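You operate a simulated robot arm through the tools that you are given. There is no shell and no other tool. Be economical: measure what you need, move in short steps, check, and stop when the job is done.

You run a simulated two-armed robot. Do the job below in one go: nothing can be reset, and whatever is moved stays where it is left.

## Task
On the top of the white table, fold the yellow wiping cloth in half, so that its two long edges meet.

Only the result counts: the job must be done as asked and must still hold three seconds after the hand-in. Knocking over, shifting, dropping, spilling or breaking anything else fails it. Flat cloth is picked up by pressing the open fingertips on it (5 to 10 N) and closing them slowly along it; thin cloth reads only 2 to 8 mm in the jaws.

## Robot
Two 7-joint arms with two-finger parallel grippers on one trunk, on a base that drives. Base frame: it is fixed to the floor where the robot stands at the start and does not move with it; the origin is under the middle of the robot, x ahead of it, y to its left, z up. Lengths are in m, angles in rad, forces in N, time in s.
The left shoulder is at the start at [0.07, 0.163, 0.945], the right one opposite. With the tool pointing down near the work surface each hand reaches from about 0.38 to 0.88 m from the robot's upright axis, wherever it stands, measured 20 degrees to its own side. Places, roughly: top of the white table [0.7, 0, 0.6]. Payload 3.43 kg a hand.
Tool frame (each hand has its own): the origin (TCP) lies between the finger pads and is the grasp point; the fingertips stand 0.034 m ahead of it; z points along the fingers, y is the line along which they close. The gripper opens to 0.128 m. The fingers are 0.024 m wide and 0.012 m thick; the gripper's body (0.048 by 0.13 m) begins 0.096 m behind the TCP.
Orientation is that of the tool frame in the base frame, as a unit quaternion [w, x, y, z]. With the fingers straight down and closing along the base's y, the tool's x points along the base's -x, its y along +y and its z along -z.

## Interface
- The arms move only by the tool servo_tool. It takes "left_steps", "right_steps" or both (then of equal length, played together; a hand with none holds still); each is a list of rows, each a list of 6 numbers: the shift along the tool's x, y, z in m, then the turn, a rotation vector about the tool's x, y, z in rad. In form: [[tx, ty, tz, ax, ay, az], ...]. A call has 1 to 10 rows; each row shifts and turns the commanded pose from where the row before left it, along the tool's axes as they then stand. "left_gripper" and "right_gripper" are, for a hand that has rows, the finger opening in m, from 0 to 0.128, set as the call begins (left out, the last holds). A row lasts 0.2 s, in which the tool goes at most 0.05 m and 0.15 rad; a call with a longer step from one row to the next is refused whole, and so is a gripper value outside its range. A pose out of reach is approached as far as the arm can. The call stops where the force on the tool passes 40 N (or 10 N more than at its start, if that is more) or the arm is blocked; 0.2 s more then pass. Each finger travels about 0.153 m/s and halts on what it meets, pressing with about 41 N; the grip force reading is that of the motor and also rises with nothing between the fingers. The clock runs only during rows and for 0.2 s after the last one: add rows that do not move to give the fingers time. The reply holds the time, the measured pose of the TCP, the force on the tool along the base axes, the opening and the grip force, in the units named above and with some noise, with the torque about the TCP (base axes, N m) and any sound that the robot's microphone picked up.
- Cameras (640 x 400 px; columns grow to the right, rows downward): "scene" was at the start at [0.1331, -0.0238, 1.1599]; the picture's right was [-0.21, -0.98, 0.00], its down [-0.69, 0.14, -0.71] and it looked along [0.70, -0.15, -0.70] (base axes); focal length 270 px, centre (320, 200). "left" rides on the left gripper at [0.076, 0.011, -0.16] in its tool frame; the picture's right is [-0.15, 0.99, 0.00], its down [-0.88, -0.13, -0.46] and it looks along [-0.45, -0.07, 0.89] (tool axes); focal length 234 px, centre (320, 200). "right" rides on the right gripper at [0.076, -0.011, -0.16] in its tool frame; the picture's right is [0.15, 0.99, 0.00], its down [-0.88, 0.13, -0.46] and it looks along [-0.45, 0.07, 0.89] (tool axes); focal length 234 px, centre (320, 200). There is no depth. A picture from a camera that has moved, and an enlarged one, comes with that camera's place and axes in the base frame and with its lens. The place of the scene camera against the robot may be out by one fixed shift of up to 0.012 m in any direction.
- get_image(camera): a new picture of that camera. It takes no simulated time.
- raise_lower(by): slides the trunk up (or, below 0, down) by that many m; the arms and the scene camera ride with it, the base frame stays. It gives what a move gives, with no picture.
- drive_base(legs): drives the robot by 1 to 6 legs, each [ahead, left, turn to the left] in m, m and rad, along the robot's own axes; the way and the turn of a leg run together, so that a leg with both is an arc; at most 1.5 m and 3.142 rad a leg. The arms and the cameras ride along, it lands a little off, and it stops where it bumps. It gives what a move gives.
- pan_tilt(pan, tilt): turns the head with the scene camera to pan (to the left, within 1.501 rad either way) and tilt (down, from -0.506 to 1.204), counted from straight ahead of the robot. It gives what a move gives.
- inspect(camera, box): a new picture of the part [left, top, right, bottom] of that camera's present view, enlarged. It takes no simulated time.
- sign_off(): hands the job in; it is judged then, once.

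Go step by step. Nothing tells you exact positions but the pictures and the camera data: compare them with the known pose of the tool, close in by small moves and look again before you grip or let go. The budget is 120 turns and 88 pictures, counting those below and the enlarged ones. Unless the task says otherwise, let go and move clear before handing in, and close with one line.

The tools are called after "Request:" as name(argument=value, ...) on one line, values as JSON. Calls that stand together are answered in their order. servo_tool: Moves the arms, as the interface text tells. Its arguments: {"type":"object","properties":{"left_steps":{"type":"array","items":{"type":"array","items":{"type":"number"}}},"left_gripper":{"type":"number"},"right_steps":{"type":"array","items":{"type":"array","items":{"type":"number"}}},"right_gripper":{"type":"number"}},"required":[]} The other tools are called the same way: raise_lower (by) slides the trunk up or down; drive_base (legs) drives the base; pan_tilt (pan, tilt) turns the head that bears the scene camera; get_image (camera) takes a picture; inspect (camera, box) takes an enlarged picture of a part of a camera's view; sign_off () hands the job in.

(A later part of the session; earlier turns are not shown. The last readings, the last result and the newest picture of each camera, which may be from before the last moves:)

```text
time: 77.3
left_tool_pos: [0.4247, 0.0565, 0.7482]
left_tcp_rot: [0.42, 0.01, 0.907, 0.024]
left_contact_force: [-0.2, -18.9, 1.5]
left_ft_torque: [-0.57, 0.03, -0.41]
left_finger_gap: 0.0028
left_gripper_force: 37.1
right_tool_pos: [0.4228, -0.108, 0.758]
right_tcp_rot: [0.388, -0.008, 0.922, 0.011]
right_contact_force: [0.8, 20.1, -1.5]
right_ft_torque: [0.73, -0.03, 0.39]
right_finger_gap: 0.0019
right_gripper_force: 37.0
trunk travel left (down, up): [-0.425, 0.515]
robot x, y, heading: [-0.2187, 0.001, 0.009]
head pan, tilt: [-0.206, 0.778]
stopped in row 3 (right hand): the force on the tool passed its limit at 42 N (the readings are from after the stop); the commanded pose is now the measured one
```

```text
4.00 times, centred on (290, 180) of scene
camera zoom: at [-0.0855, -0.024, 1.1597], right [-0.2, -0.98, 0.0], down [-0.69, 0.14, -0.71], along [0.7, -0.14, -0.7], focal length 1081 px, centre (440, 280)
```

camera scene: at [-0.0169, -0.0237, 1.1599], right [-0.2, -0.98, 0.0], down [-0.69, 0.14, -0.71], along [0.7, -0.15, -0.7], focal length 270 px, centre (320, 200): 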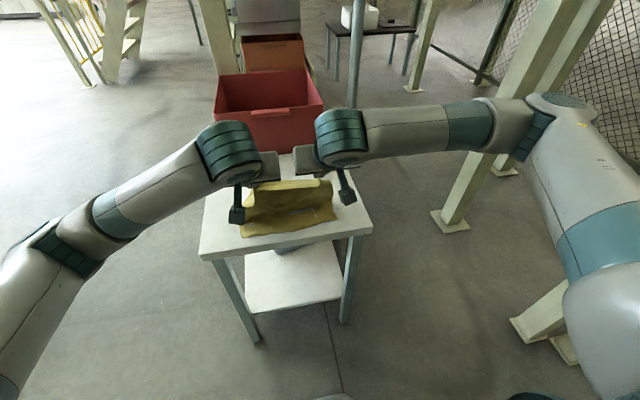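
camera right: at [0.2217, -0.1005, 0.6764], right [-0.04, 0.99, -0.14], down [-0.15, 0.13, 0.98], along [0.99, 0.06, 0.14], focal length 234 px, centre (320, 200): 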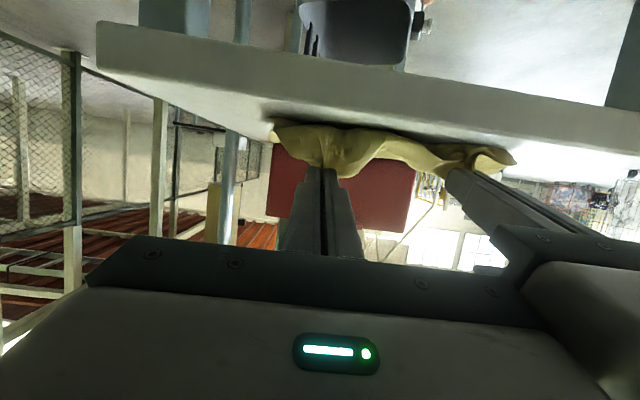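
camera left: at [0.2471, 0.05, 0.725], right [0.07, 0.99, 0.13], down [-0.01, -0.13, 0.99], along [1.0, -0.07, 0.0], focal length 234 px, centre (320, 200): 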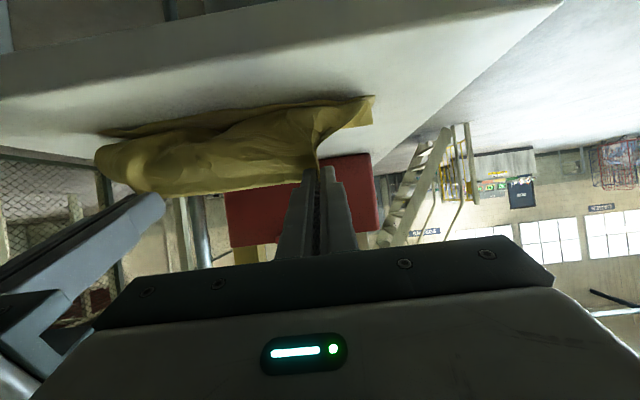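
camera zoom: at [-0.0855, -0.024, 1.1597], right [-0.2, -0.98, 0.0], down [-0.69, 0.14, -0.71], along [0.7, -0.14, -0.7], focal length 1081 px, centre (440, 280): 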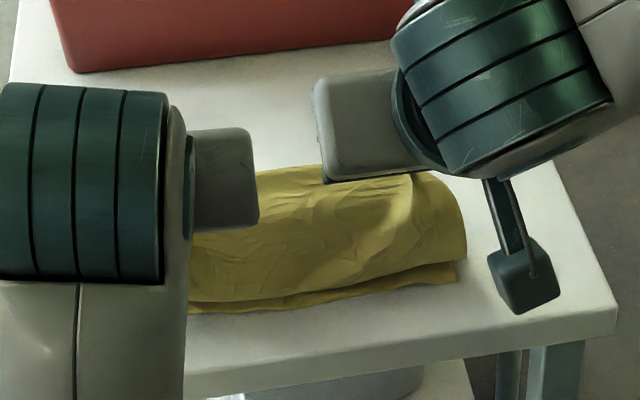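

The hands swung apart a little during that quick move, but both still hold. I'll bring them back to spacing and continue more slowly.

Request:
servo_tool(left_steps=[[-0.0117, -0.0029, 0.0038, 0.007, 0.043, -0.0076], [-0.0117, -0.0029, 0.0038, 0.007, 0.043, -0.0076], [-0.0117, -0.0029, 0.0038, 0.007, 0.043, -0.0076], [-0.0117, -0.0029, 0.0038, 0.007, 0.043, -0.0076], [-0.0117, -0.0029, 0.0038, 0.007, 0.043, -0.0076], [0, 0, 0, 0, 0, 0]], right_steps=[[-0.0108, -0.0014, 0.0051, 0.0052, 0.03, 0.0012], [-0.0108, -0.0014, 0.0051, 0.0052, 0.03, 0.0012], [-0.0108, -0.0014, 0.0051, 0.0052, 0.03, 0.0012], [-0.0108, -0.0014, 0.0051, 0.0052, 0.03, 0.0012], [-0.0108, -0.0014, 0.0051, 0.0052, 0.03, 0.0012], [0, 0, 0, 0, 0, 0]])

Request:
servo_tool(left_steps=[[-0.0111, 0, 0.0088, 0, 0.06, 0], [-0.0111, 0, 0.0088, 0, 0.06, 0], [-0.0111, 0, 0.0088, 0, 0.06, 0], [-0.0111, 0, 0.0088, 0, 0.06, 0], [-0.0111, 0, 0.0088, 0, 0.06, 0], [0, 0, 0, 0, 0, 0]], right_steps=[[-0.0111, 0, 0.0088, 0, 0.06, 0], [-0.0111, 0, 0.0088, 0, 0.06, 0], [-0.0111, 0, 0.0088, 0, 0.06, 0], [-0.0111, 0, 0.0088, 0, 0.06, 0], [-0.0111, 0, 0.0088, 0, 0.06, 0], [0, 0, 0, 0, 0, 0]])

```text
time: 78.0
left_tool_pos: [0.4502, 0.0595, 0.7569]
left_tcp_rot: [0.38, 0.006, 0.924, 0.027]
left_contact_force: [-0.5, -21.8, 0.6]
left_ft_torque: [-0.65, -0.03, -0.41]
left_finger_gap: 0.0026
left_gripper_force: 37.3
right_tool_pos: [0.4441, -0.1061, 0.7681]
right_tcp_rot: [0.359, -0.008, 0.933, 0.01]
right_contact_force: [0.5, 20.9, -0.7]
right_ft_torque: [0.71, 0.0, 0.42]
right_finger_gap: 0.002
right_gripper_force: 37.4
trunk travel left (down, up): [-0.425, 0.515]
robot x, y, heading: [-0.222, 0.0044, 0.004]
head pan, tilt: [-0.206, 0.778]
stopped in row 3 (right hand): the force on the tool passed its limit at 40 N (the readings are from after the stop); the commanded pose is now the measured one
```

```text
time: 79.4
left_tool_pos: [0.519, 0.0596, 0.7547]
left_tcp_rot: [0.236, 0.002, 0.971, 0.026]
left_contact_force: [-0.4, -27.7, 1.5]
left_ft_torque: [-1.01, 0.03, -0.3]
left_finger_gap: 0.0023
left_gripper_force: 36.9
right_tool_pos: [0.5162, -0.1062, 0.7636]
right_tcp_rot: [0.216, -0.007, 0.976, 0.007]
right_contact_force: [1.4, 27.3, -1.7]
right_ft_torque: [1.09, -0.01, 0.28]
right_finger_gap: 0.002
right_gripper_force: 36.9
trunk travel left (down, up): [-0.425, 0.515]
robot x, y, heading: [-0.2208, -0.0004, 0.0]
head pan, tilt: [-0.206, 0.778]
```

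The tension is just from spacing, so I'll bring the left hand 9 mm inward and then carry on to the far side.

Request:
servo_tool(left_steps=[[0, -0.003, 0, 0.017, 0, -0.005], [0, -0.003, 0, 0.017, 0, -0.005], [0, -0.003, 0, 0.016, 0, -0.006], [0, 0, 0, 0, 0, 0]])

Request:
servo_tool(left_steps=[[-0.0129, -0.0013, 0.0167, 0, 0.038, 0], [-0.0129, -0.0013, 0.0167, 0, 0.038, 0], [-0.0129, -0.0013, 0.0167, 0, 0.038, 0], [-0.0129, -0.0013, 0.0167, 0, 0.038, 0], [-0.0129, -0.0013, 0.0167, 0, 0.038, 0], [-0.0129, -0.0013, 0.0167, 0, 0.038, 0], [0, 0, 0, 0, 0, 0]], right_steps=[[-0.0132, -0.0013, 0.018, 0, 0.031, 0], [-0.0132, -0.0013, 0.018, 0, 0.031, 0], [-0.0132, -0.0013, 0.018, 0, 0.031, 0], [-0.0132, -0.0013, 0.018, 0, 0.031, 0], [-0.0132, -0.0013, 0.018, 0, 0.031, 0], [-0.0132, -0.0013, 0.018, 0, 0.031, 0], [0, 0, 0, 0, 0, 0]])

Request:
inspect(camera="scene", box=[210, 130, 370, 230])

```text
time: 80.4
left_tool_pos: [0.519, 0.0564, 0.7534]
left_tcp_rot: [0.236, -0.002, 0.972, 0.003]
left_contact_force: [-1.5, -16.3, 0.9]
left_ft_torque: [-0.59, 0.04, -0.17]
left_finger_gap: 0.0024
left_gripper_force: 37.3
right_tool_pos: [0.5156, -0.1093, 0.7632]
right_tcp_rot: [0.216, -0.006, 0.976, 0.006]
right_contact_force: [0.7, 16.7, -0.8]
right_ft_torque: [0.59, 0.01, 0.13]
right_finger_gap: 0.002
right_gripper_force: 36.8
trunk travel left (down, up): [-0.425, 0.515]
robot x, y, heading: [-0.2202, -0.0027, 0.006]
head pan, tilt: [-0.206, 0.778]
```

```text
time: 82.0
left_tool_pos: [0.6292, 0.0444, 0.6895]
left_tcp_rot: [0.125, -0.002, 0.992, 0.001]
left_contact_force: [-0.1, -0.1, -0.5]
left_ft_torque: [-0.05, 0.02, 0.04]
left_finger_gap: 0.0022
left_gripper_force: 37.4
right_tool_pos: [0.6279, -0.1127, 0.6914]
right_tcp_rot: [0.124, -0.007, 0.992, 0.006]
right_contact_force: [0.4, 0.1, 0.6]
right_ft_torque: [0.02, -0.01, -0.02]
right_finger_gap: 0.0018
right_gripper_force: 36.7
trunk travel left (down, up): [-0.425, 0.515]
robot x, y, heading: [-0.2182, 0.0019, 0.002]
head pan, tilt: [-0.206, 0.778]
```

```text
4.00 times, centred on (290, 180) of scene
camera zoom: at [-0.0868, -0.0238, 1.16], right [-0.2, -0.98, 0.0], down [-0.69, 0.14, -0.71], along [0.7, -0.14, -0.7], focal length 1081 px, centre (440, 280)
```

zoom: 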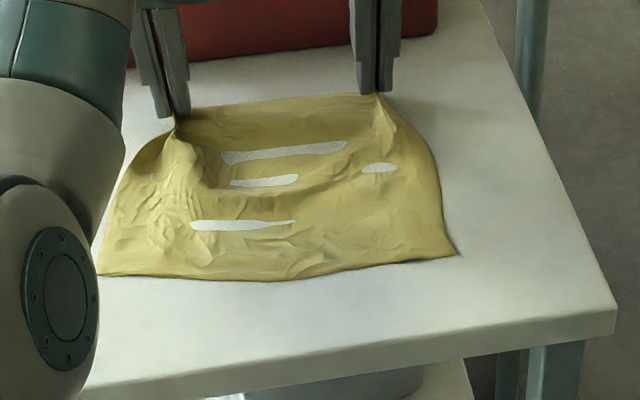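

The cloth is open again: pinched edge at x≈0.637, near edge at 0.442 to 0.474, crease expected near 0.543. I'll fold again, this time with the top at exactly half-length and a constant taut radius on the way down.

Request:
servo_tool(left_steps=[[0.0035, 0, -0.0155, 0, -0.05, 0], [0.0035, 0, -0.0155, 0, -0.05, 0], [0.0035, 0, -0.0155, 0, -0.05, 0], [0.0074, 0, -0.0135, 0, -0.05, 0], [0.0074, 0, -0.0135, 0, -0.05, 0], [0.0074, 0, -0.0135, 0, -0.05, 0], [0.011, 0, -0.01, 0, -0.05, 0], [0.011, 0, -0.01, 0, -0.05, 0], [0.011, 0, -0.01, 0, -0.05, 0], [0, 0, 0, 0, 0, 0]], right_steps=[[0.0035, 0, -0.0155, 0, -0.05, 0], [0.0035, 0, -0.0155, 0, -0.05, 0], [0.0035, 0, -0.0155, 0, -0.05, 0], [0.0074, 0, -0.0135, 0, -0.05, 0], [0.0074, 0, -0.0135, 0, -0.05, 0], [0.0074, 0, -0.0135, 0, -0.05, 0], [0.011, 0, -0.01, 0, -0.05, 0], [0.011, 0, -0.01, 0, -0.05, 0], [0.011, 0, -0.01, 0, -0.05, 0], [0, 0, 0, 0, 0, 0]])

Request:
servo_tool(left_steps=[[0.0121, 0, -0.0069, 0, -0.0375, 0], [0.0121, 0, -0.0069, 0, -0.0375, 0], [0.0121, 0, -0.0069, 0, -0.0375, 0], [0.0121, 0, -0.0069, 0, -0.0375, 0], [0, 0, 0, 0, 0, 0]], right_steps=[[0.0131, 0, -0.0084, 0, -0.0375, 0], [0.0131, 0, -0.0084, 0, -0.0375, 0], [0.0131, 0, -0.0084, 0, -0.0375, 0], [0.0131, 0, -0.0084, 0, -0.0375, 0], [0, 0, 0, 0, 0, 0]])

Request:
get_image(camera="right")

```text
time: 84.2
left_tool_pos: [0.5245, 0.0491, 0.767]
left_tcp_rot: [0.345, -0.002, 0.938, 0.004]
left_contact_force: [-0.7, -14.1, -1.1]
left_ft_torque: [-0.42, 0.01, -0.25]
left_finger_gap: 0.0021
left_gripper_force: 37.2
right_tool_pos: [0.5217, -0.1155, 0.7648]
right_tcp_rot: [0.342, -0.006, 0.94, 0.008]
right_contact_force: [0.2, 14.4, 0.7]
right_ft_torque: [0.51, -0.03, 0.24]
right_finger_gap: 0.002
right_gripper_force: 36.6
trunk travel left (down, up): [-0.425, 0.515]
robot x, y, heading: [-0.2192, 0.0003, 0.002]
head pan, tilt: [-0.206, 0.778]
```

```text
time: 84.8
left_tool_pos: [0.5088, 0.0587, 0.7774]
left_tcp_rot: [0.387, -0.002, 0.922, 0.01]
left_contact_force: [-2.0, -23.6, -2.4]
left_ft_torque: [-0.75, 0.11, -0.49]
left_finger_gap: 0.0028
left_gripper_force: 37.0
right_tool_pos: [0.4926, -0.1062, 0.7639]
right_tcp_rot: [0.375, -0.014, 0.927, 0.018]
right_contact_force: [2.2, 24.0, 2.7]
right_ft_torque: [0.79, -0.14, 0.45]
right_finger_gap: 0.0021
right_gripper_force: 37.1
trunk travel left (down, up): [-0.425, 0.515]
robot x, y, heading: [-0.2277, -0.0019, 0.005]
head pan, tilt: [-0.206, 0.778]
stopped in row 2 (right hand): the force on the tool passed its limit at 41 N (the readings are from after the stop); the commanded pose is now the measured one
```

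```text
17 pictures are left
camera right: at [0.3282, -0.1246, 0.8255], right [-0.14, 0.99, -0.08], down [0.31, 0.12, 0.94], along [0.94, 0.11, -0.32], focal length 234 px, centre (320, 200)
```

right: 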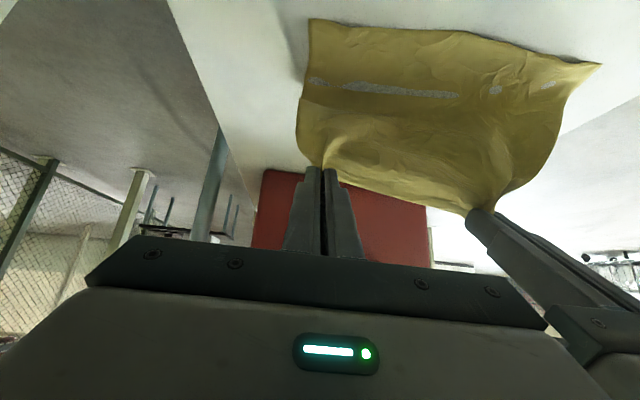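

The left arm drifts outward and pulls the edge tight. I'll ease it inward and see how it tracks.

Request:
servo_tool(left_steps=[[0, -0.004, 0, 0, 0, 0], [0, -0.004, 0, 0, 0, 0], [0, -0.004, 0, 0, 0, 0], [0, 0, 0, 0, 0, 0], [0, 0, 0, 0, 0, 0]])

Request:
get_image(camera="scene")

```text
time: 86.0
left_tool_pos: [0.5124, 0.0596, 0.7759]
left_tcp_rot: [0.388, -0.007, 0.921, 0.019]
left_contact_force: [-4.1, -36.2, -4.1]
left_ft_torque: [-1.07, 0.22, -0.8]
left_finger_gap: 0.0025
left_gripper_force: 37.6
right_tool_pos: [0.4943, -0.1086, 0.7638]
right_tcp_rot: [0.374, -0.012, 0.927, 0.017]
right_contact_force: [3.6, 35.7, 3.3]
right_ft_torque: [1.21, -0.21, 0.75]
right_finger_gap: 0.0027
right_gripper_force: 37.5
trunk travel left (down, up): [-0.425, 0.515]
robot x, y, heading: [-0.2194, -0.0009, 0.004]
head pan, tilt: [-0.206, 0.778]
```

```text
16 pictures are left
camera scene: at [-0.0865, -0.0237, 1.1599], right [-0.2, -0.98, 0.0], down [-0.69, 0.14, -0.71], along [0.7, -0.14, -0.7], focal length 270 px, centre (320, 200)
```

scene: 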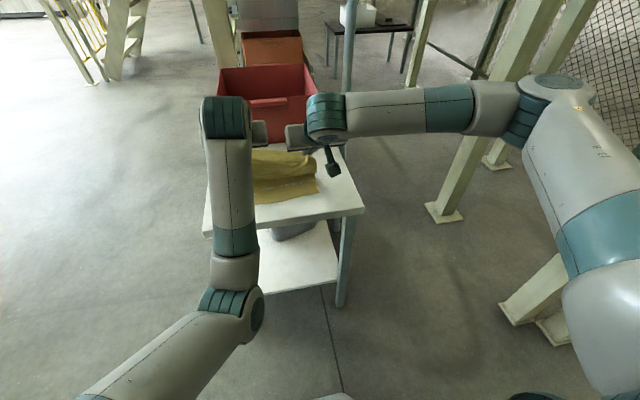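

The left elbow has swung inward and the arm isn't tracking. I'll relieve the tension with the right hand.

Request:
servo_tool(right_steps=[[0, 0.004, 0, 0, 0, 0], [0, 0.004, 0, 0, 0, 0], [0, 0.003, 0, 0, 0, 0], [0, 0, 0, 0, 0, 0]])

Request:
servo_tool(left_steps=[[0, 0, -0.005, 0, 0.03, 0], [0, 0, -0.005, 0, 0.03, 0], [0, 0, 0, 0, 0.03, 0], [0, 0, 0, 0, 0, 0]])

```text
time: 87.0
left_tool_pos: [0.5129, 0.0615, 0.7747]
left_tcp_rot: [0.388, -0.009, 0.921, 0.021]
left_contact_force: [-1.7, -18.2, -2.0]
left_ft_torque: [-0.5, 0.11, -0.33]
left_finger_gap: 0.0025
left_gripper_force: 37.1
right_tool_pos: [0.4933, -0.0991, 0.762]
right_tcp_rot: [0.374, -0.01, 0.927, 0.014]
right_contact_force: [2.2, 17.1, 2.4]
right_ft_torque: [0.57, -0.1, 0.36]
right_finger_gap: 0.0021
right_gripper_force: 36.8
trunk travel left (down, up): [-0.425, 0.515]
robot x, y, heading: [-0.219, 0.0003, 0.003]
head pan, tilt: [-0.206, 0.778]
```

```text
time: 88.0
left_tool_pos: [0.5056, 0.0641, 0.7815]
left_tcp_rot: [0.346, -0.009, 0.938, 0.027]
left_contact_force: [-1.5, -20.5, -2.7]
left_ft_torque: [-0.69, 0.1, -0.39]
left_finger_gap: 0.0026
left_gripper_force: 37.2
right_tool_pos: [0.4945, -0.097, 0.7631]
right_tcp_rot: [0.375, -0.011, 0.927, 0.015]
right_contact_force: [1.6, 19.5, 3.1]
right_ft_torque: [0.73, -0.07, 0.42]
right_finger_gap: 0.0021
right_gripper_force: 36.5
trunk travel left (down, up): [-0.425, 0.515]
robot x, y, heading: [-0.2163, -0.0027, 0.002]
head pan, tilt: [-0.206, 0.778]
```

The left arm is against a joint limit when tilted in this posture. I'll return to the flat, open state at the far side, where it tracked well.

Request:
servo_tool(left_steps=[[-0.0071, -0.002, 0.0155, 0, 0.0507, 0], [-0.0071, -0.002, 0.0155, 0, 0.0507, 0], [-0.0071, -0.002, 0.0155, 0, 0.0507, 0], [-0.0071, -0.002, 0.0155, 0, 0.0507, 0], [-0.0071, -0.002, 0.0155, 0, 0.0507, 0], [-0.0071, -0.002, 0.0155, 0, 0.0507, 0], [-0.0071, -0.002, 0.0155, 0, 0.0507, 0], [-0.0071, -0.002, 0.0155, 0, 0.0507, 0], [-0.0071, -0.002, 0.0155, 0, 0.0507, 0], [0, 0, 0, 0, 0, 0]], right_steps=[[-0.0089, -0.0012, 0.0144, 0, 0.0575, 0], [-0.0089, -0.0012, 0.0144, 0, 0.0575, 0], [-0.0089, -0.0012, 0.0144, 0, 0.0575, 0], [-0.0089, -0.0012, 0.0144, 0, 0.0575, 0], [-0.0089, -0.0012, 0.0144, 0, 0.0575, 0], [-0.0089, -0.0012, 0.0144, 0, 0.0575, 0], [-0.0089, -0.0012, 0.0144, 0, 0.0575, 0], [-0.0089, -0.0012, 0.0144, 0, 0.0575, 0], [-0.0089, -0.0012, 0.0144, 0, 0.0575, 0], [0, 0, 0, 0, 0, 0]])

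```text
time: 90.2
left_tool_pos: [0.6249, 0.0335, 0.693]
left_tcp_rot: [0.124, -0.007, 0.992, 0.008]
left_contact_force: [-0.1, -0.1, 0.6]
left_ft_torque: [-0.01, 0.01, 0.03]
left_finger_gap: 0.0025
left_gripper_force: 37.6
right_tool_pos: [0.6282, -0.1053, 0.6929]
right_tcp_rot: [0.125, -0.013, 0.992, 0.011]
right_contact_force: [0.6, -0.3, 0.2]
right_ft_torque: [0.01, -0.02, 0.02]
right_finger_gap: 0.0019
right_gripper_force: 36.6
trunk travel left (down, up): [-0.425, 0.515]
robot x, y, heading: [-0.2186, 0.0015, 0.001]
head pan, tilt: [-0.206, 0.778]
```

Both still hold at the open position. Instead of folding with arm motion in that awkward posture, I'll lift with the arms and make the backward travel by driving the base back in small steps, so the arms stay well extended where tilt is easy.

Request:
servo_tool(left_steps=[[0.0044, 0.0013, -0.0133, 0, -0.025, 0], [0.0044, 0.0013, -0.0133, 0, -0.025, 0], [0.0044, 0.0013, -0.0133, 0, -0.025, 0], [0.0044, 0.0013, -0.0133, 0, -0.025, 0], [0.0044, 0.0013, -0.0133, 0, -0.025, 0], [0.0044, 0.0013, -0.0133, 0, -0.025, 0], [0, 0, 0, 0, 0, 0]], right_steps=[[0.0054, -0.001, -0.0136, 0, -0.025, 0], [0.0054, -0.001, -0.0136, 0, -0.025, 0], [0.0054, -0.001, -0.0136, 0, -0.025, 0], [0.0054, -0.001, -0.0136, 0, -0.025, 0], [0.0054, -0.001, -0.0136, 0, -0.025, 0], [0.0054, -0.001, -0.0136, 0, -0.025, 0], [0, 0, 0, 0, 0, 0]])

Request:
drive_base(legs=[[-0.04, 0, 0]])

```text
time: 91.8
left_tool_pos: [0.5747, 0.0406, 0.7599]
left_tcp_rot: [0.198, -0.007, 0.98, 0.01]
left_contact_force: [0.8, 0.2, 0.3]
left_ft_torque: [0.0, -0.01, 0.0]
left_finger_gap: 0.0025
left_gripper_force: 37.0
right_tool_pos: [0.5727, -0.1143, 0.7603]
right_tcp_rot: [0.198, -0.012, 0.98, 0.012]
right_contact_force: [0.2, 0.2, 0.1]
right_ft_torque: [-0.01, 0.01, -0.04]
right_finger_gap: 0.0018
right_gripper_force: 36.5
trunk travel left (down, up): [-0.425, 0.515]
robot x, y, heading: [-0.217, 0.0031, 0.005]
head pan, tilt: [-0.206, 0.778]
```

```text
time: 92.7
left_tool_pos: [0.5348, 0.0405, 0.7619]
left_tcp_rot: [0.198, -0.008, 0.98, 0.009]
left_contact_force: [0.0, -0.3, 0.4]
left_ft_torque: [0.0, 0.0, -0.03]
left_finger_gap: 0.0022
left_gripper_force: 37.2
right_tool_pos: [0.5317, -0.1138, 0.7619]
right_tcp_rot: [0.2, -0.012, 0.98, 0.011]
right_contact_force: [0.4, -0.3, 0.2]
right_ft_torque: [-0.04, 0.03, -0.03]
right_finger_gap: 0.0021
right_gripper_force: 36.5
trunk travel left (down, up): [-0.425, 0.515]
robot x, y, heading: [-0.2579, 0.0002, 0.007]
head pan, tilt: [-0.206, 0.778]
```

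That works precisely. Next I'll add tilt, then drive another 5 cm back.

Request:
servo_tool(left_steps=[[0.0009, 0, -0.0027, 0, -0.0667, 0], [0.0009, 0, -0.0027, 0, -0.0667, 0], [0.0009, 0, -0.0027, 0, -0.0667, 0], [0, 0, 0, 0, 0, 0]], right_steps=[[0.0009, 0, -0.0027, 0, -0.0667, 0], [0.0009, 0, -0.0027, 0, -0.0667, 0], [0.0009, 0, -0.0027, 0, -0.0667, 0], [0, 0, 0, 0, 0, 0]])

Request:
drive_base(legs=[[-0.045, 0, 0]])

```text
time: 93.7
left_tool_pos: [0.5293, 0.0397, 0.7663]
left_tcp_rot: [0.295, -0.006, 0.955, 0.01]
left_contact_force: [0.3, -0.8, 0.4]
left_ft_torque: [-0.03, -0.04, 0.0]
left_finger_gap: 0.0026
left_gripper_force: 36.8
right_tool_pos: [0.5263, -0.1147, 0.7662]
right_tcp_rot: [0.296, -0.011, 0.955, 0.013]
right_contact_force: [0.1, 0.6, -0.7]
right_ft_torque: [-0.01, 0.0, 0.0]
right_finger_gap: 0.0019
right_gripper_force: 36.5
trunk travel left (down, up): [-0.425, 0.515]
robot x, y, heading: [-0.2625, -0.0055, -0.001]
head pan, tilt: [-0.206, 0.778]
```

```text
time: 94.6
left_tool_pos: [0.484, 0.0406, 0.7692]
left_tcp_rot: [0.295, -0.006, 0.955, 0.01]
left_contact_force: [0.6, -0.1, -0.4]
left_ft_torque: [0.01, -0.01, -0.05]
left_finger_gap: 0.0026
left_gripper_force: 37.6
right_tool_pos: [0.4813, -0.1168, 0.7671]
right_tcp_rot: [0.297, -0.011, 0.955, 0.012]
right_contact_force: [-0.1, -0.2, 0.0]
right_ft_torque: [-0.03, -0.03, -0.04]
right_finger_gap: 0.002
right_gripper_force: 36.7
trunk travel left (down, up): [-0.425, 0.515]
robot x, y, heading: [-0.3032, 0.0009, 0.003]
head pan, tilt: [-0.206, 0.778]
```

Request:
inspect(camera="scene", box=[210, 100, 370, 200])

```text
4.00 times, centred on (290, 150) of scene
camera zoom: at [-0.1724, -0.0238, 1.1602], right [-0.2, -0.98, 0.0], down [-0.69, 0.14, -0.71], along [0.7, -0.15, -0.7], focal length 1081 px, centre (440, 400)
```

zoom: 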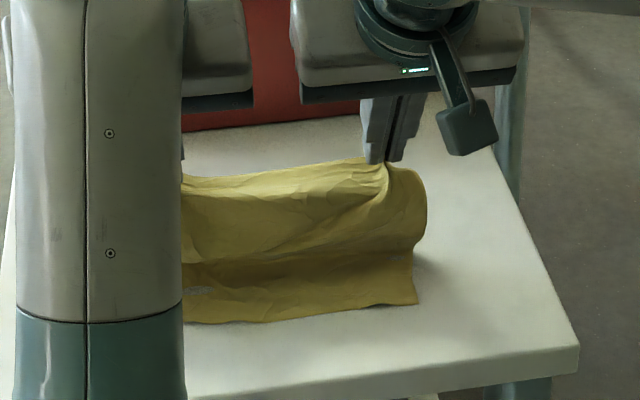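

The bottom layer hasn't moved (near edge still 0.441). Continuing in small alternating lower-and-drive steps along the taut circle.

Request:
servo_tool(left_steps=[[0.0043, 0, 0.0035, 0, -0.05, 0], [0.0043, 0, 0.0035, 0, -0.05, 0], [0.0043, 0, 0.0035, 0, -0.05, 0], [0, 0, 0, 0, 0, 0]], right_steps=[[0.0043, 0, 0.0035, 0, -0.05, 0], [0.0043, 0, 0.0035, 0, -0.05, 0], [0.0043, 0, 0.0035, 0, -0.05, 0], [0, 0, 0, 0, 0, 0]])

Request:
drive_base(legs=[[-0.018, 0, 0]])

Request:
servo_tool(left_steps=[[0.0048, 0, 0.0033, 0, -0.0433, 0], [0.0048, 0, 0.0033, 0, -0.0433, 0], [0.0048, 0, 0.0033, 0, -0.0433, 0], [0, 0, 0, 0, 0, 0]], right_steps=[[0.0048, 0, 0.0033, 0, -0.0433, 0], [0.0048, 0, 0.0033, 0, -0.0433, 0], [0.0048, 0, 0.0033, 0, -0.0433, 0], [0, 0, 0, 0, 0, 0]])

Request:
drive_base(legs=[[-0.018, 0, 0]])

```text
time: 95.6
left_tool_pos: [0.4803, 0.0398, 0.7519]
left_tcp_rot: [0.365, -0.005, 0.931, 0.01]
left_contact_force: [0.3, 0.1, 0.2]
left_ft_torque: [-0.01, 0.01, -0.01]
left_finger_gap: 0.0024
left_gripper_force: 37.0
right_tool_pos: [0.4781, -0.1158, 0.7506]
right_tcp_rot: [0.368, -0.01, 0.93, 0.014]
right_contact_force: [-0.8, -0.6, 0.5]
right_ft_torque: [-0.01, -0.01, 0.0]
right_finger_gap: 0.0019
right_gripper_force: 36.7
trunk travel left (down, up): [-0.425, 0.515]
robot x, y, heading: [-0.3034, -0.0024, 0.003]
head pan, tilt: [-0.206, 0.778]
```

```text
time: 96.4
left_tool_pos: [0.4637, 0.0399, 0.7514]
left_tcp_rot: [0.367, -0.005, 0.93, 0.011]
left_contact_force: [0.3, -1.0, 0.1]
left_ft_torque: [0.03, 0.01, 0.01]
left_finger_gap: 0.0029
left_gripper_force: 37.5
right_tool_pos: [0.4597, -0.1159, 0.7503]
right_tcp_rot: [0.368, -0.011, 0.93, 0.014]
right_contact_force: [-0.8, -0.1, 0.7]
right_ft_torque: [-0.01, 0.02, 0.02]
right_finger_gap: 0.0019
right_gripper_force: 35.8
trunk travel left (down, up): [-0.425, 0.515]
robot x, y, heading: [-0.3244, 0.0006, -0.001]
head pan, tilt: [-0.206, 0.778]
```

```text
time: 97.4
left_tool_pos: [0.4615, 0.0451, 0.7358]
left_tcp_rot: [0.427, -0.006, 0.904, 0.014]
left_contact_force: [-0.2, -1.9, 0.5]
left_ft_torque: [-0.06, 0.03, -0.02]
left_finger_gap: 0.0025
left_gripper_force: 37.2
right_tool_pos: [0.4573, -0.1161, 0.7328]
right_tcp_rot: [0.426, -0.009, 0.905, 0.014]
right_contact_force: [-0.3, 2.5, 0.1]
right_ft_torque: [0.06, 0.0, 0.01]
right_finger_gap: 0.0016
right_gripper_force: 36.8
trunk travel left (down, up): [-0.425, 0.515]
robot x, y, heading: [-0.3247, 0.0012, -0.001]
head pan, tilt: [-0.206, 0.778]
```

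```text
time: 98.2
left_tool_pos: [0.4429, 0.0454, 0.7354]
left_tcp_rot: [0.428, -0.006, 0.904, 0.015]
left_contact_force: [0.1, -2.7, 0.2]
left_ft_torque: [-0.07, 0.02, -0.07]
left_finger_gap: 0.0027
left_gripper_force: 37.3
right_tool_pos: [0.4397, -0.1146, 0.7338]
right_tcp_rot: [0.426, -0.009, 0.904, 0.014]
right_contact_force: [-0.3, 3.1, 0.3]
right_ft_torque: [0.07, 0.03, 0.04]
right_finger_gap: 0.0018
right_gripper_force: 35.9
trunk travel left (down, up): [-0.425, 0.515]
robot x, y, heading: [-0.3376, -0.0006, 0.006]
head pan, tilt: [-0.206, 0.778]
```

The left starts drifting above 0.88 rad, so I'll hold the tilt there and do the rest with the trunk (down) and base (back).

Request:
raise_lower(by=-0.016)

Request:
drive_base(legs=[[-0.014, 0, 0]])

Request:
raise_lower(by=-0.018)

Request:
drive_base(legs=[[-0.01, 0, 0]])

Request:
inspect(camera="scene", box=[226, 100, 354, 180])

Request:
get_image(camera="right")

```text
time: 98.8
left_tool_pos: [0.4446, 0.0466, 0.7184]
left_tcp_rot: [0.426, -0.005, 0.905, 0.015]
left_contact_force: [0.2, -4.2, -0.4]
left_ft_torque: [-0.13, -0.03, -0.1]
left_finger_gap: 0.0023
left_gripper_force: 37.1
right_tool_pos: [0.4398, -0.1151, 0.7173]
right_tcp_rot: [0.427, -0.01, 0.904, 0.016]
right_contact_force: [0.7, 4.2, -0.1]
right_ft_torque: [0.13, 0.0, 0.12]
right_finger_gap: 0.0017
right_gripper_force: 36.7
trunk travel left (down, up): [-0.409, 0.531]
robot x, y, heading: [-0.3363, -0.0001, 0.001]
head pan, tilt: [-0.206, 0.778]
```

```text
time: 99.5
left_tool_pos: [0.4297, 0.0452, 0.7185]
left_tcp_rot: [0.428, -0.006, 0.904, 0.016]
left_contact_force: [-0.3, -4.9, -0.5]
left_ft_torque: [-0.16, 0.03, -0.11]
left_finger_gap: 0.0023
left_gripper_force: 37.0
right_tool_pos: [0.4247, -0.1145, 0.7181]
right_tcp_rot: [0.427, -0.009, 0.904, 0.014]
right_contact_force: [-1.4, 4.7, 0.7]
right_ft_torque: [0.14, -0.02, 0.14]
right_finger_gap: 0.002
right_gripper_force: 36.4
trunk travel left (down, up): [-0.409, 0.531]
robot x, y, heading: [-0.354, -0.0026, 0.003]
head pan, tilt: [-0.206, 0.778]
```

```text
time: 100.2
left_tool_pos: [0.4299, 0.0453, 0.6997]
left_tcp_rot: [0.427, -0.006, 0.904, 0.015]
left_contact_force: [-0.1, -5.5, -1.2]
left_ft_torque: [-0.16, 0.04, -0.06]
left_finger_gap: 0.0025
left_gripper_force: 37.4
right_tool_pos: [0.425, -0.1142, 0.6997]
right_tcp_rot: [0.427, -0.009, 0.904, 0.015]
right_contact_force: [-0.2, 5.3, -0.2]
right_ft_torque: [0.17, -0.02, 0.13]
right_finger_gap: 0.0018
right_gripper_force: 37.0
trunk travel left (down, up): [-0.391, 0.549]
robot x, y, heading: [-0.353, -0.0016, -0.001]
head pan, tilt: [-0.206, 0.778]
```

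```text
time: 100.9
left_tool_pos: [0.4193, 0.0466, 0.7004]
left_tcp_rot: [0.428, -0.005, 0.904, 0.015]
left_contact_force: [-0.3, -4.8, -0.1]
left_ft_torque: [-0.2, 0.03, -0.13]
left_finger_gap: 0.0027
left_gripper_force: 37.0
right_tool_pos: [0.4153, -0.1144, 0.6993]
right_tcp_rot: [0.426, -0.009, 0.904, 0.015]
right_contact_force: [-0.6, 5.4, 0.9]
right_ft_torque: [0.18, 0.0, 0.15]
right_finger_gap: 0.0017
right_gripper_force: 36.3
trunk travel left (down, up): [-0.391, 0.549]
robot x, y, heading: [-0.3637, -0.001, 0.003]
head pan, tilt: [-0.206, 0.778]
```

```text
5.00 times, centred on (290, 140) of scene
camera zoom: at [-0.2309, -0.0239, 1.126], right [-0.2, -0.98, 0.0], down [-0.69, 0.14, -0.71], along [0.7, -0.15, -0.7], focal length 1351 px, centre (470, 500)
```

zoom: 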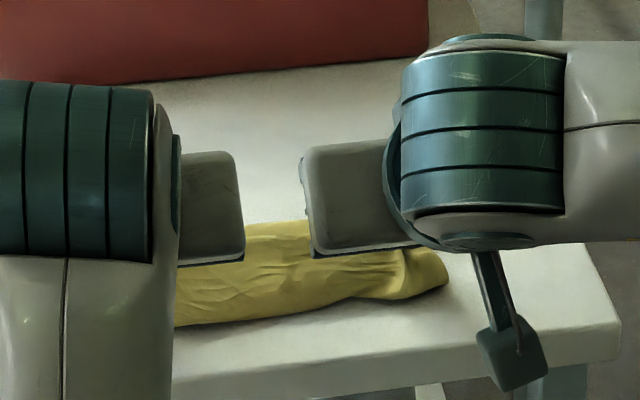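

```text
13 pictures are left
camera right: at [0.2438, -0.1317, 0.7421], right [-0.12, 0.99, -0.09], down [0.2, 0.12, 0.97], along [0.97, 0.1, -0.22], focal length 234 px, centre (320, 200)
```

right: 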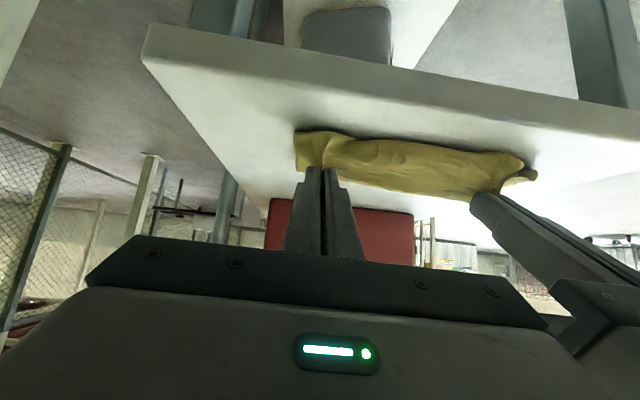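

The top layer again has slack bulging in front of the held edge. I'll raise it to lift the bulge off and look at the true near edge before going further back.

Request:
raise_lower(by=0.035)

Request:
get_image(camera="right")

```text
time: 101.7
left_tool_pos: [0.4196, 0.0452, 0.7342]
left_tcp_rot: [0.426, -0.007, 0.904, 0.017]
left_contact_force: [-0.2, -5.1, -0.5]
left_ft_torque: [-0.16, -0.02, -0.13]
left_finger_gap: 0.0026
left_gripper_force: 37.1
right_tool_pos: [0.4163, -0.1149, 0.7325]
right_tcp_rot: [0.426, -0.009, 0.905, 0.015]
right_contact_force: [0.3, 5.2, 0.0]
right_ft_torque: [0.15, -0.03, 0.12]
right_finger_gap: 0.0016
right_gripper_force: 36.4
trunk travel left (down, up): [-0.426, 0.514]
robot x, y, heading: [-0.3675, 0.0023, 0.002]
head pan, tilt: [-0.206, 0.778]
```

```text
12 pictures are left
camera right: at [0.2444, -0.1316, 0.7764], right [-0.12, 0.99, -0.09], down [0.21, 0.12, 0.97], along [0.97, 0.1, -0.22], focal length 234 px, centre (320, 200)
```

right: 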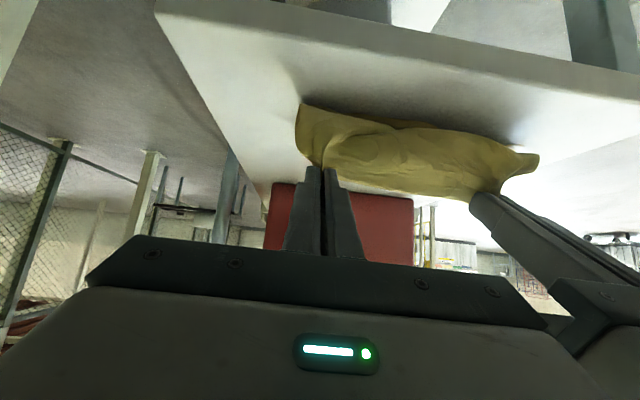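

The near edge never moved (still x≈0.445); the crease just formed too close because I lifted too high. I'll drive forward to lay the cloth down again, then repeat with a lower arc.

Request:
drive_base(legs=[[0.1, 0, 0]])

Request:
drive_base(legs=[[0.07, 0, 0]])

Request:
raise_lower(by=-0.042)

Request:
inspect(camera="scene", box=[210, 100, 370, 200])

```text
time: 102.9
left_tool_pos: [0.5208, 0.047, 0.7338]
left_tcp_rot: [0.427, -0.005, 0.904, 0.015]
left_contact_force: [0.1, -4.9, -0.5]
left_ft_torque: [-0.17, 0.02, -0.09]
left_finger_gap: 0.0024
left_gripper_force: 37.2
right_tool_pos: [0.5156, -0.1146, 0.7328]
right_tcp_rot: [0.425, -0.009, 0.905, 0.014]
right_contact_force: [-0.1, 5.1, 0.7]
right_ft_torque: [0.14, -0.04, 0.16]
right_finger_gap: 0.0017
right_gripper_force: 36.7
trunk travel left (down, up): [-0.426, 0.514]
robot x, y, heading: [-0.2633, -0.0001, -0.003]
head pan, tilt: [-0.206, 0.778]
```

```text
time: 103.9
left_tool_pos: [0.5901, 0.0485, 0.7353]
left_tcp_rot: [0.426, -0.006, 0.905, 0.016]
left_contact_force: [0.1, -4.8, -0.6]
left_ft_torque: [-0.17, -0.01, -0.11]
left_finger_gap: 0.0025
left_gripper_force: 37.0
right_tool_pos: [0.5873, -0.1147, 0.7326]
right_tcp_rot: [0.426, -0.011, 0.905, 0.015]
right_contact_force: [0.6, 6.1, 0.0]
right_ft_torque: [0.18, -0.04, 0.13]
right_finger_gap: 0.0018
right_gripper_force: 36.8
trunk travel left (down, up): [-0.426, 0.514]
robot x, y, heading: [-0.1962, 0.0003, 0.003]
head pan, tilt: [-0.206, 0.778]
```

```text
time: 104.7
left_tool_pos: [0.5887, 0.0464, 0.6938]
left_tcp_rot: [0.427, -0.006, 0.904, 0.016]
left_contact_force: [0.8, -4.5, 0.2]
left_ft_torque: [-0.13, 0.05, -0.14]
left_finger_gap: 0.0023
left_gripper_force: 37.4
right_tool_pos: [0.5862, -0.1131, 0.6918]
right_tcp_rot: [0.426, -0.011, 0.904, 0.016]
right_contact_force: [0.3, 4.6, -0.8]
right_ft_torque: [0.17, -0.03, 0.11]
right_finger_gap: 0.0019
right_gripper_force: 37.1
trunk travel left (down, up): [-0.384, 0.556]
robot x, y, heading: [-0.1948, 0.0022, -0.003]
head pan, tilt: [-0.206, 0.778]
```

```text
4.00 times, centred on (290, 150) of scene
camera zoom: at [-0.0607, -0.0235, 1.119], right [-0.2, -0.98, 0.0], down [-0.69, 0.14, -0.71], along [0.7, -0.14, -0.7], focal length 1081 px, centre (440, 400)
```

zoom: 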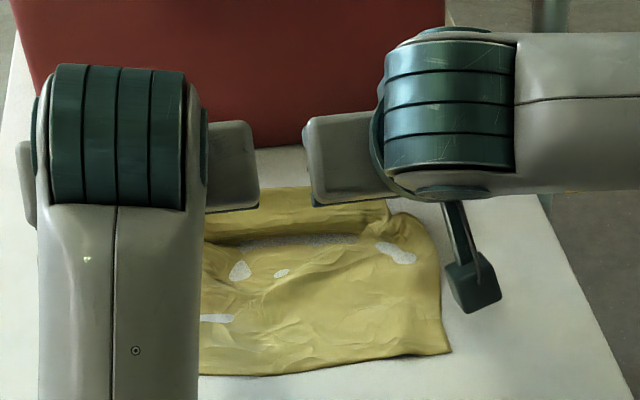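

Flat again, with the near edge at x≈0.448. Now the lower arc, alternating trunk and base moves.

Request:
raise_lower(by=0.033)

Request:
drive_base(legs=[[-0.035, 0, 0]])

Request:
raise_lower(by=0.016)

Request:
drive_base(legs=[[-0.061, 0, 0]])

Request:
raise_lower(by=-0.015)

Request:
drive_base(legs=[[-0.03, 0, 0]])

Request:
get_image(camera="right")

```text
time: 105.5
left_tool_pos: [0.5896, 0.0469, 0.7269]
left_tcp_rot: [0.427, -0.007, 0.904, 0.017]
left_contact_force: [0.3, -5.3, 0.1]
left_ft_torque: [-0.13, -0.01, -0.15]
left_finger_gap: 0.0025
left_gripper_force: 37.0
right_tool_pos: [0.5866, -0.1142, 0.724]
right_tcp_rot: [0.426, -0.011, 0.905, 0.015]
right_contact_force: [-0.1, 5.5, -0.9]
right_ft_torque: [0.15, 0.01, 0.09]
right_finger_gap: 0.0019
right_gripper_force: 36.8
trunk travel left (down, up): [-0.417, 0.523]
robot x, y, heading: [-0.1928, 0.0021, -0.0]
head pan, tilt: [-0.206, 0.778]
```

```text
time: 106.4
left_tool_pos: [0.5548, 0.0464, 0.727]
left_tcp_rot: [0.427, -0.006, 0.904, 0.016]
left_contact_force: [-0.7, -5.4, 0.0]
left_ft_torque: [-0.15, 0.01, -0.11]
left_finger_gap: 0.0026
left_gripper_force: 37.0
right_tool_pos: [0.5497, -0.1139, 0.7253]
right_tcp_rot: [0.426, -0.009, 0.905, 0.015]
right_contact_force: [-0.6, 4.2, 0.0]
right_ft_torque: [0.14, 0.03, 0.14]
right_finger_gap: 0.0019
right_gripper_force: 36.9
trunk travel left (down, up): [-0.417, 0.523]
robot x, y, heading: [-0.2298, 0.0008, -0.001]
head pan, tilt: [-0.206, 0.778]
```

```text
time: 107.0
left_tool_pos: [0.5563, 0.0468, 0.7414]
left_tcp_rot: [0.426, -0.005, 0.904, 0.015]
left_contact_force: [-0.2, -4.2, 0.6]
left_ft_torque: [-0.11, -0.06, -0.1]
left_finger_gap: 0.0026
left_gripper_force: 36.5
right_tool_pos: [0.5513, -0.1145, 0.7409]
right_tcp_rot: [0.426, -0.011, 0.904, 0.016]
right_contact_force: [0.5, 5.4, 0.1]
right_ft_torque: [0.18, -0.03, 0.12]
right_finger_gap: 0.0018
right_gripper_force: 36.7
trunk travel left (down, up): [-0.433, 0.507]
robot x, y, heading: [-0.2274, 0.0009, 0.004]
head pan, tilt: [-0.206, 0.778]
```

```text
time: 108.0
left_tool_pos: [0.494, 0.0466, 0.7429]
left_tcp_rot: [0.427, -0.006, 0.904, 0.016]
left_contact_force: [-1.0, -4.4, -0.5]
left_ft_torque: [-0.14, 0.0, -0.09]
left_finger_gap: 0.0025
left_gripper_force: 36.8
right_tool_pos: [0.4883, -0.1135, 0.741]
right_tcp_rot: [0.427, -0.011, 0.904, 0.016]
right_contact_force: [0.1, 4.7, 1.2]
right_ft_torque: [0.14, 0.01, 0.13]
right_finger_gap: 0.0018
right_gripper_force: 36.9
trunk travel left (down, up): [-0.433, 0.507]
robot x, y, heading: [-0.2891, -0.0009, 0.005]
head pan, tilt: [-0.206, 0.778]
```

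```text
time: 108.6
left_tool_pos: [0.4943, 0.0468, 0.7276]
left_tcp_rot: [0.427, -0.006, 0.904, 0.016]
left_contact_force: [0.5, -3.0, 0.6]
left_ft_torque: [-0.14, 0.03, -0.13]
left_finger_gap: 0.0026
left_gripper_force: 37.3
right_tool_pos: [0.4902, -0.1138, 0.7266]
right_tcp_rot: [0.426, -0.009, 0.904, 0.015]
right_contact_force: [-0.8, 4.0, 0.8]
right_ft_torque: [0.12, -0.01, 0.13]
right_finger_gap: 0.0019
right_gripper_force: 36.4
trunk travel left (down, up): [-0.418, 0.522]
robot x, y, heading: [-0.2893, -0.003, 0.004]
head pan, tilt: [-0.206, 0.778]
```

```text
time: 109.4
left_tool_pos: [0.4638, 0.0466, 0.7292]
left_tcp_rot: [0.428, -0.006, 0.904, 0.016]
left_contact_force: [-1.0, -6.0, 0.8]
left_ft_torque: [-0.14, 0.03, -0.1]
left_finger_gap: 0.0024
left_gripper_force: 37.5
right_tool_pos: [0.4597, -0.114, 0.7275]
right_tcp_rot: [0.428, -0.009, 0.904, 0.015]
right_contact_force: [-0.1, 4.8, 0.8]
right_ft_torque: [0.13, 0.01, 0.11]
right_finger_gap: 0.002
right_gripper_force: 36.4
trunk travel left (down, up): [-0.418, 0.522]
robot x, y, heading: [-0.3172, 0.0015, 0.003]
head pan, tilt: [-0.206, 0.778]
```

```text
10 pictures are left
camera right: at [0.2883, -0.1312, 0.7698], right [-0.12, 0.99, -0.09], down [0.2, 0.12, 0.97], along [0.97, 0.1, -0.22], focal length 234 px, centre (320, 200)
```

right: 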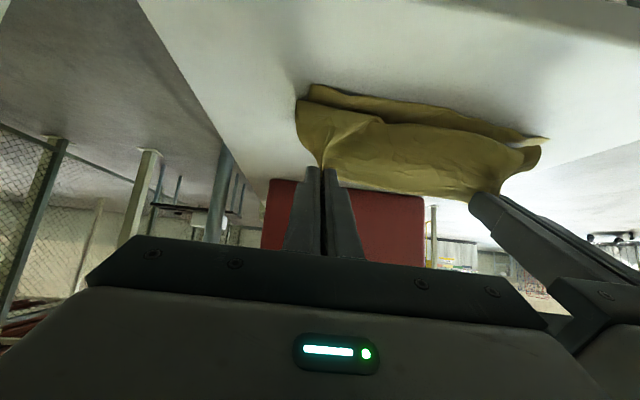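

The near edge is in place at 0.45 and the hanging part is right under the hands, which is much better. I'll move back first and then lower, so the edge leads.

Request:
drive_base(legs=[[-0.02, 0, 0]])

Request:
raise_lower(by=-0.018)

Request:
drive_base(legs=[[-0.016, 0, 0]])

Request:
raise_lower(by=-0.012)

Request:
get_image(camera="right")

```text
time: 110.2
left_tool_pos: [0.4447, 0.0461, 0.7282]
left_tcp_rot: [0.427, -0.006, 0.904, 0.017]
left_contact_force: [0.0, -3.3, 0.2]
left_ft_torque: [-0.07, -0.01, -0.07]
left_finger_gap: 0.0024
left_gripper_force: 36.7
right_tool_pos: [0.4403, -0.1149, 0.7276]
right_tcp_rot: [0.427, -0.01, 0.904, 0.016]
right_contact_force: [0.2, 4.2, 0.7]
right_ft_torque: [0.09, -0.01, 0.1]
right_finger_gap: 0.0022
right_gripper_force: 37.0
trunk travel left (down, up): [-0.418, 0.522]
robot x, y, heading: [-0.3409, -0.0027, 0.002]
head pan, tilt: [-0.206, 0.778]
```

```text
time: 110.9
left_tool_pos: [0.4446, 0.0472, 0.7104]
left_tcp_rot: [0.427, -0.006, 0.904, 0.017]
left_contact_force: [-0.1, -2.8, 0.8]
left_ft_torque: [-0.1, 0.02, -0.05]
left_finger_gap: 0.0024
left_gripper_force: 36.8
right_tool_pos: [0.4399, -0.1143, 0.7082]
right_tcp_rot: [0.426, -0.011, 0.904, 0.016]
right_contact_force: [-0.5, 2.6, -0.3]
right_ft_torque: [0.1, -0.02, 0.07]
right_finger_gap: 0.0019
right_gripper_force: 36.8
trunk travel left (down, up): [-0.4, 0.54]
robot x, y, heading: [-0.3384, 0.0, 0.003]
head pan, tilt: [-0.206, 0.778]
```

```text
time: 111.7
left_tool_pos: [0.4294, 0.0454, 0.711]
left_tcp_rot: [0.427, -0.006, 0.904, 0.016]
left_contact_force: [0.4, -3.3, 0.7]
left_ft_torque: [-0.08, 0.0, -0.03]
left_finger_gap: 0.0025
left_gripper_force: 37.3
right_tool_pos: [0.4249, -0.1132, 0.7096]
right_tcp_rot: [0.427, -0.011, 0.904, 0.017]
right_contact_force: [-0.8, 3.8, 0.4]
right_ft_torque: [0.11, 0.02, 0.09]
right_finger_gap: 0.002
right_gripper_force: 36.8
trunk travel left (down, up): [-0.4, 0.54]
robot x, y, heading: [-0.3525, -0.0033, -0.0]
head pan, tilt: [-0.206, 0.778]
```

```text
time: 112.2
left_tool_pos: [0.4295, 0.0457, 0.6978]
left_tcp_rot: [0.427, -0.006, 0.904, 0.016]
left_contact_force: [0.1, -4.0, 0.6]
left_ft_torque: [-0.1, 0.03, -0.08]
left_finger_gap: 0.0024
left_gripper_force: 37.2
right_tool_pos: [0.4247, -0.1133, 0.6959]
right_tcp_rot: [0.426, -0.011, 0.904, 0.016]
right_contact_force: [-0.5, 2.8, 0.3]
right_ft_torque: [0.1, -0.02, 0.09]
right_finger_gap: 0.002
right_gripper_force: 36.9
trunk travel left (down, up): [-0.388, 0.552]
robot x, y, heading: [-0.3539, -0.0, -0.0]
head pan, tilt: [-0.206, 0.778]
```

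```text
9 pictures are left
camera right: at [0.2534, -0.1309, 0.7393], right [-0.13, 0.99, -0.09], down [0.2, 0.12, 0.97], along [0.97, 0.1, -0.22], focal length 234 px, centre (320, 200)
```

right: 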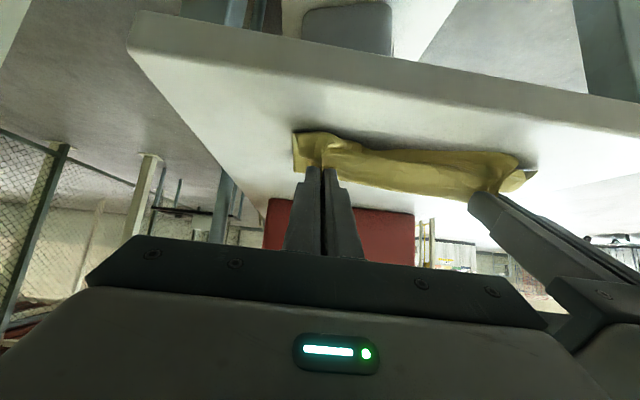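

The bulge is nearly gone; only about 1 cm of slack remains. I'll pull back a bit more to straighten, then lower to the table.

Request:
drive_base(legs=[[-0.018, 0, 0]])

Request:
raise_lower(by=-0.017)

Request:
inspect(camera="right", box=[240, 90, 580, 260])

```text
time: 113.0
left_tool_pos: [0.4113, 0.0469, 0.6986]
left_tcp_rot: [0.428, -0.006, 0.904, 0.016]
left_contact_force: [-0.5, -3.4, 0.3]
left_ft_torque: [-0.1, 0.02, -0.06]
left_finger_gap: 0.0026
left_gripper_force: 36.9
right_tool_pos: [0.4063, -0.1135, 0.6978]
right_tcp_rot: [0.428, -0.01, 0.904, 0.016]
right_contact_force: [-0.4, 3.5, 0.1]
right_ft_torque: [0.07, -0.01, 0.08]
right_finger_gap: 0.0021
right_gripper_force: 37.1
trunk travel left (down, up): [-0.388, 0.552]
robot x, y, heading: [-0.3707, -0.0007, 0.003]
head pan, tilt: [-0.206, 0.778]
```

```text
time: 113.7
left_tool_pos: [0.4121, 0.0472, 0.6803]
left_tcp_rot: [0.427, -0.006, 0.904, 0.016]
left_contact_force: [-0.3, -4.2, 0.5]
left_ft_torque: [-0.07, -0.02, -0.07]
left_finger_gap: 0.0024
left_gripper_force: 37.4
right_tool_pos: [0.4067, -0.1131, 0.6804]
right_tcp_rot: [0.427, -0.01, 0.904, 0.016]
right_contact_force: [-0.9, 2.5, 1.8]
right_ft_torque: [0.16, -0.03, 0.05]
right_finger_gap: 0.0019
right_gripper_force: 36.5
trunk travel left (down, up): [-0.371, 0.569]
robot x, y, heading: [-0.3712, -0.0019, 0.001]
head pan, tilt: [-0.206, 0.778]
```

```text
1.88 times, centred on (410, 175) of right
camera zoom: at [0.2356, -0.1307, 0.7228], right [-0.13, 0.99, -0.09], down [0.2, 0.12, 0.97], along [0.97, 0.1, -0.22], focal length 441 px, centre (151, 247)
```

zoom: 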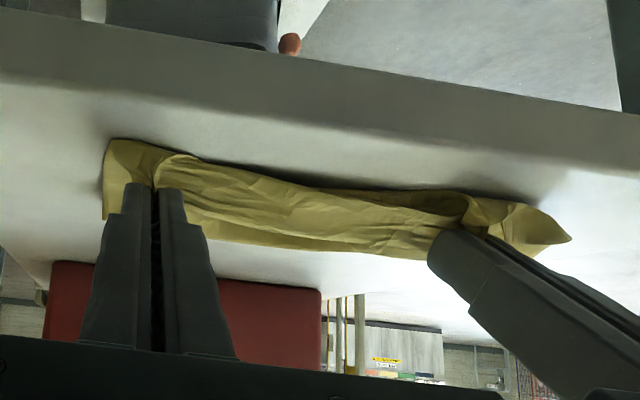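

The held edge is on the table over the near edge. I'll loosen the jaws slightly and drive back so they draw the edge outward as they slip off.

Request:
servo_tool(left_steps=[[0, 0, 0, 0, 0, 0], [0, 0, 0, 0, 0, 0], [0, 0, 0, 0, 0, 0]], right_steps=[[0, 0, 0, 0, 0, 0], [0, 0, 0, 0, 0, 0], [0, 0, 0, 0, 0, 0]], left_gripper=0.012, right_gripper=0.012)

Request:
drive_base(legs=[[-0.05, 0, 0]])

Request:
inspect(camera="right", box=[240, 90, 580, 260])

```text
time: 114.5
left_tool_pos: [0.4118, 0.0474, 0.6805]
left_tcp_rot: [0.426, -0.006, 0.905, 0.016]
left_contact_force: [0.5, -0.8, 0.1]
left_ft_torque: [0.01, 0.02, 0.01]
left_finger_gap: 0.012
left_gripper_force: 0.2
right_tool_pos: [0.4077, -0.1136, 0.6788]
right_tcp_rot: [0.427, -0.011, 0.904, 0.017]
right_contact_force: [0.2, 0.8, -0.2]
right_ft_torque: [0.01, 0.0, 0.0]
right_finger_gap: 0.012
right_gripper_force: 0.0
trunk travel left (down, up): [-0.371, 0.569]
robot x, y, heading: [-0.3714, -0.0008, 0.004]
head pan, tilt: [-0.206, 0.778]
```

```text
time: 115.4
left_tool_pos: [0.3604, 0.0468, 0.6817]
left_tcp_rot: [0.427, -0.006, 0.904, 0.017]
left_contact_force: [-0.4, -0.1, 0.2]
left_ft_torque: [0.01, 0.02, -0.01]
left_finger_gap: 0.0121
left_gripper_force: 0.0
right_tool_pos: [0.3568, -0.1133, 0.6811]
right_tcp_rot: [0.428, -0.011, 0.904, 0.016]
right_contact_force: [-0.6, -0.1, 0.6]
right_ft_torque: [-0.03, 0.0, 0.02]
right_finger_gap: 0.0118
right_gripper_force: 0.0
trunk travel left (down, up): [-0.371, 0.569]
robot x, y, heading: [-0.422, -0.0016, 0.0]
head pan, tilt: [-0.206, 0.778]
```

```text
1.88 times, centred on (410, 175) of right
camera zoom: at [0.1853, -0.1309, 0.7229], right [-0.12, 0.99, -0.09], down [0.2, 0.12, 0.97], along [0.97, 0.1, -0.22], focal length 441 px, centre (151, 247)
```

zoom: 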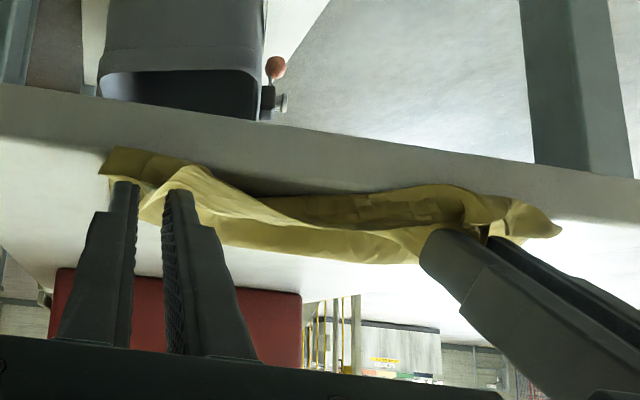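

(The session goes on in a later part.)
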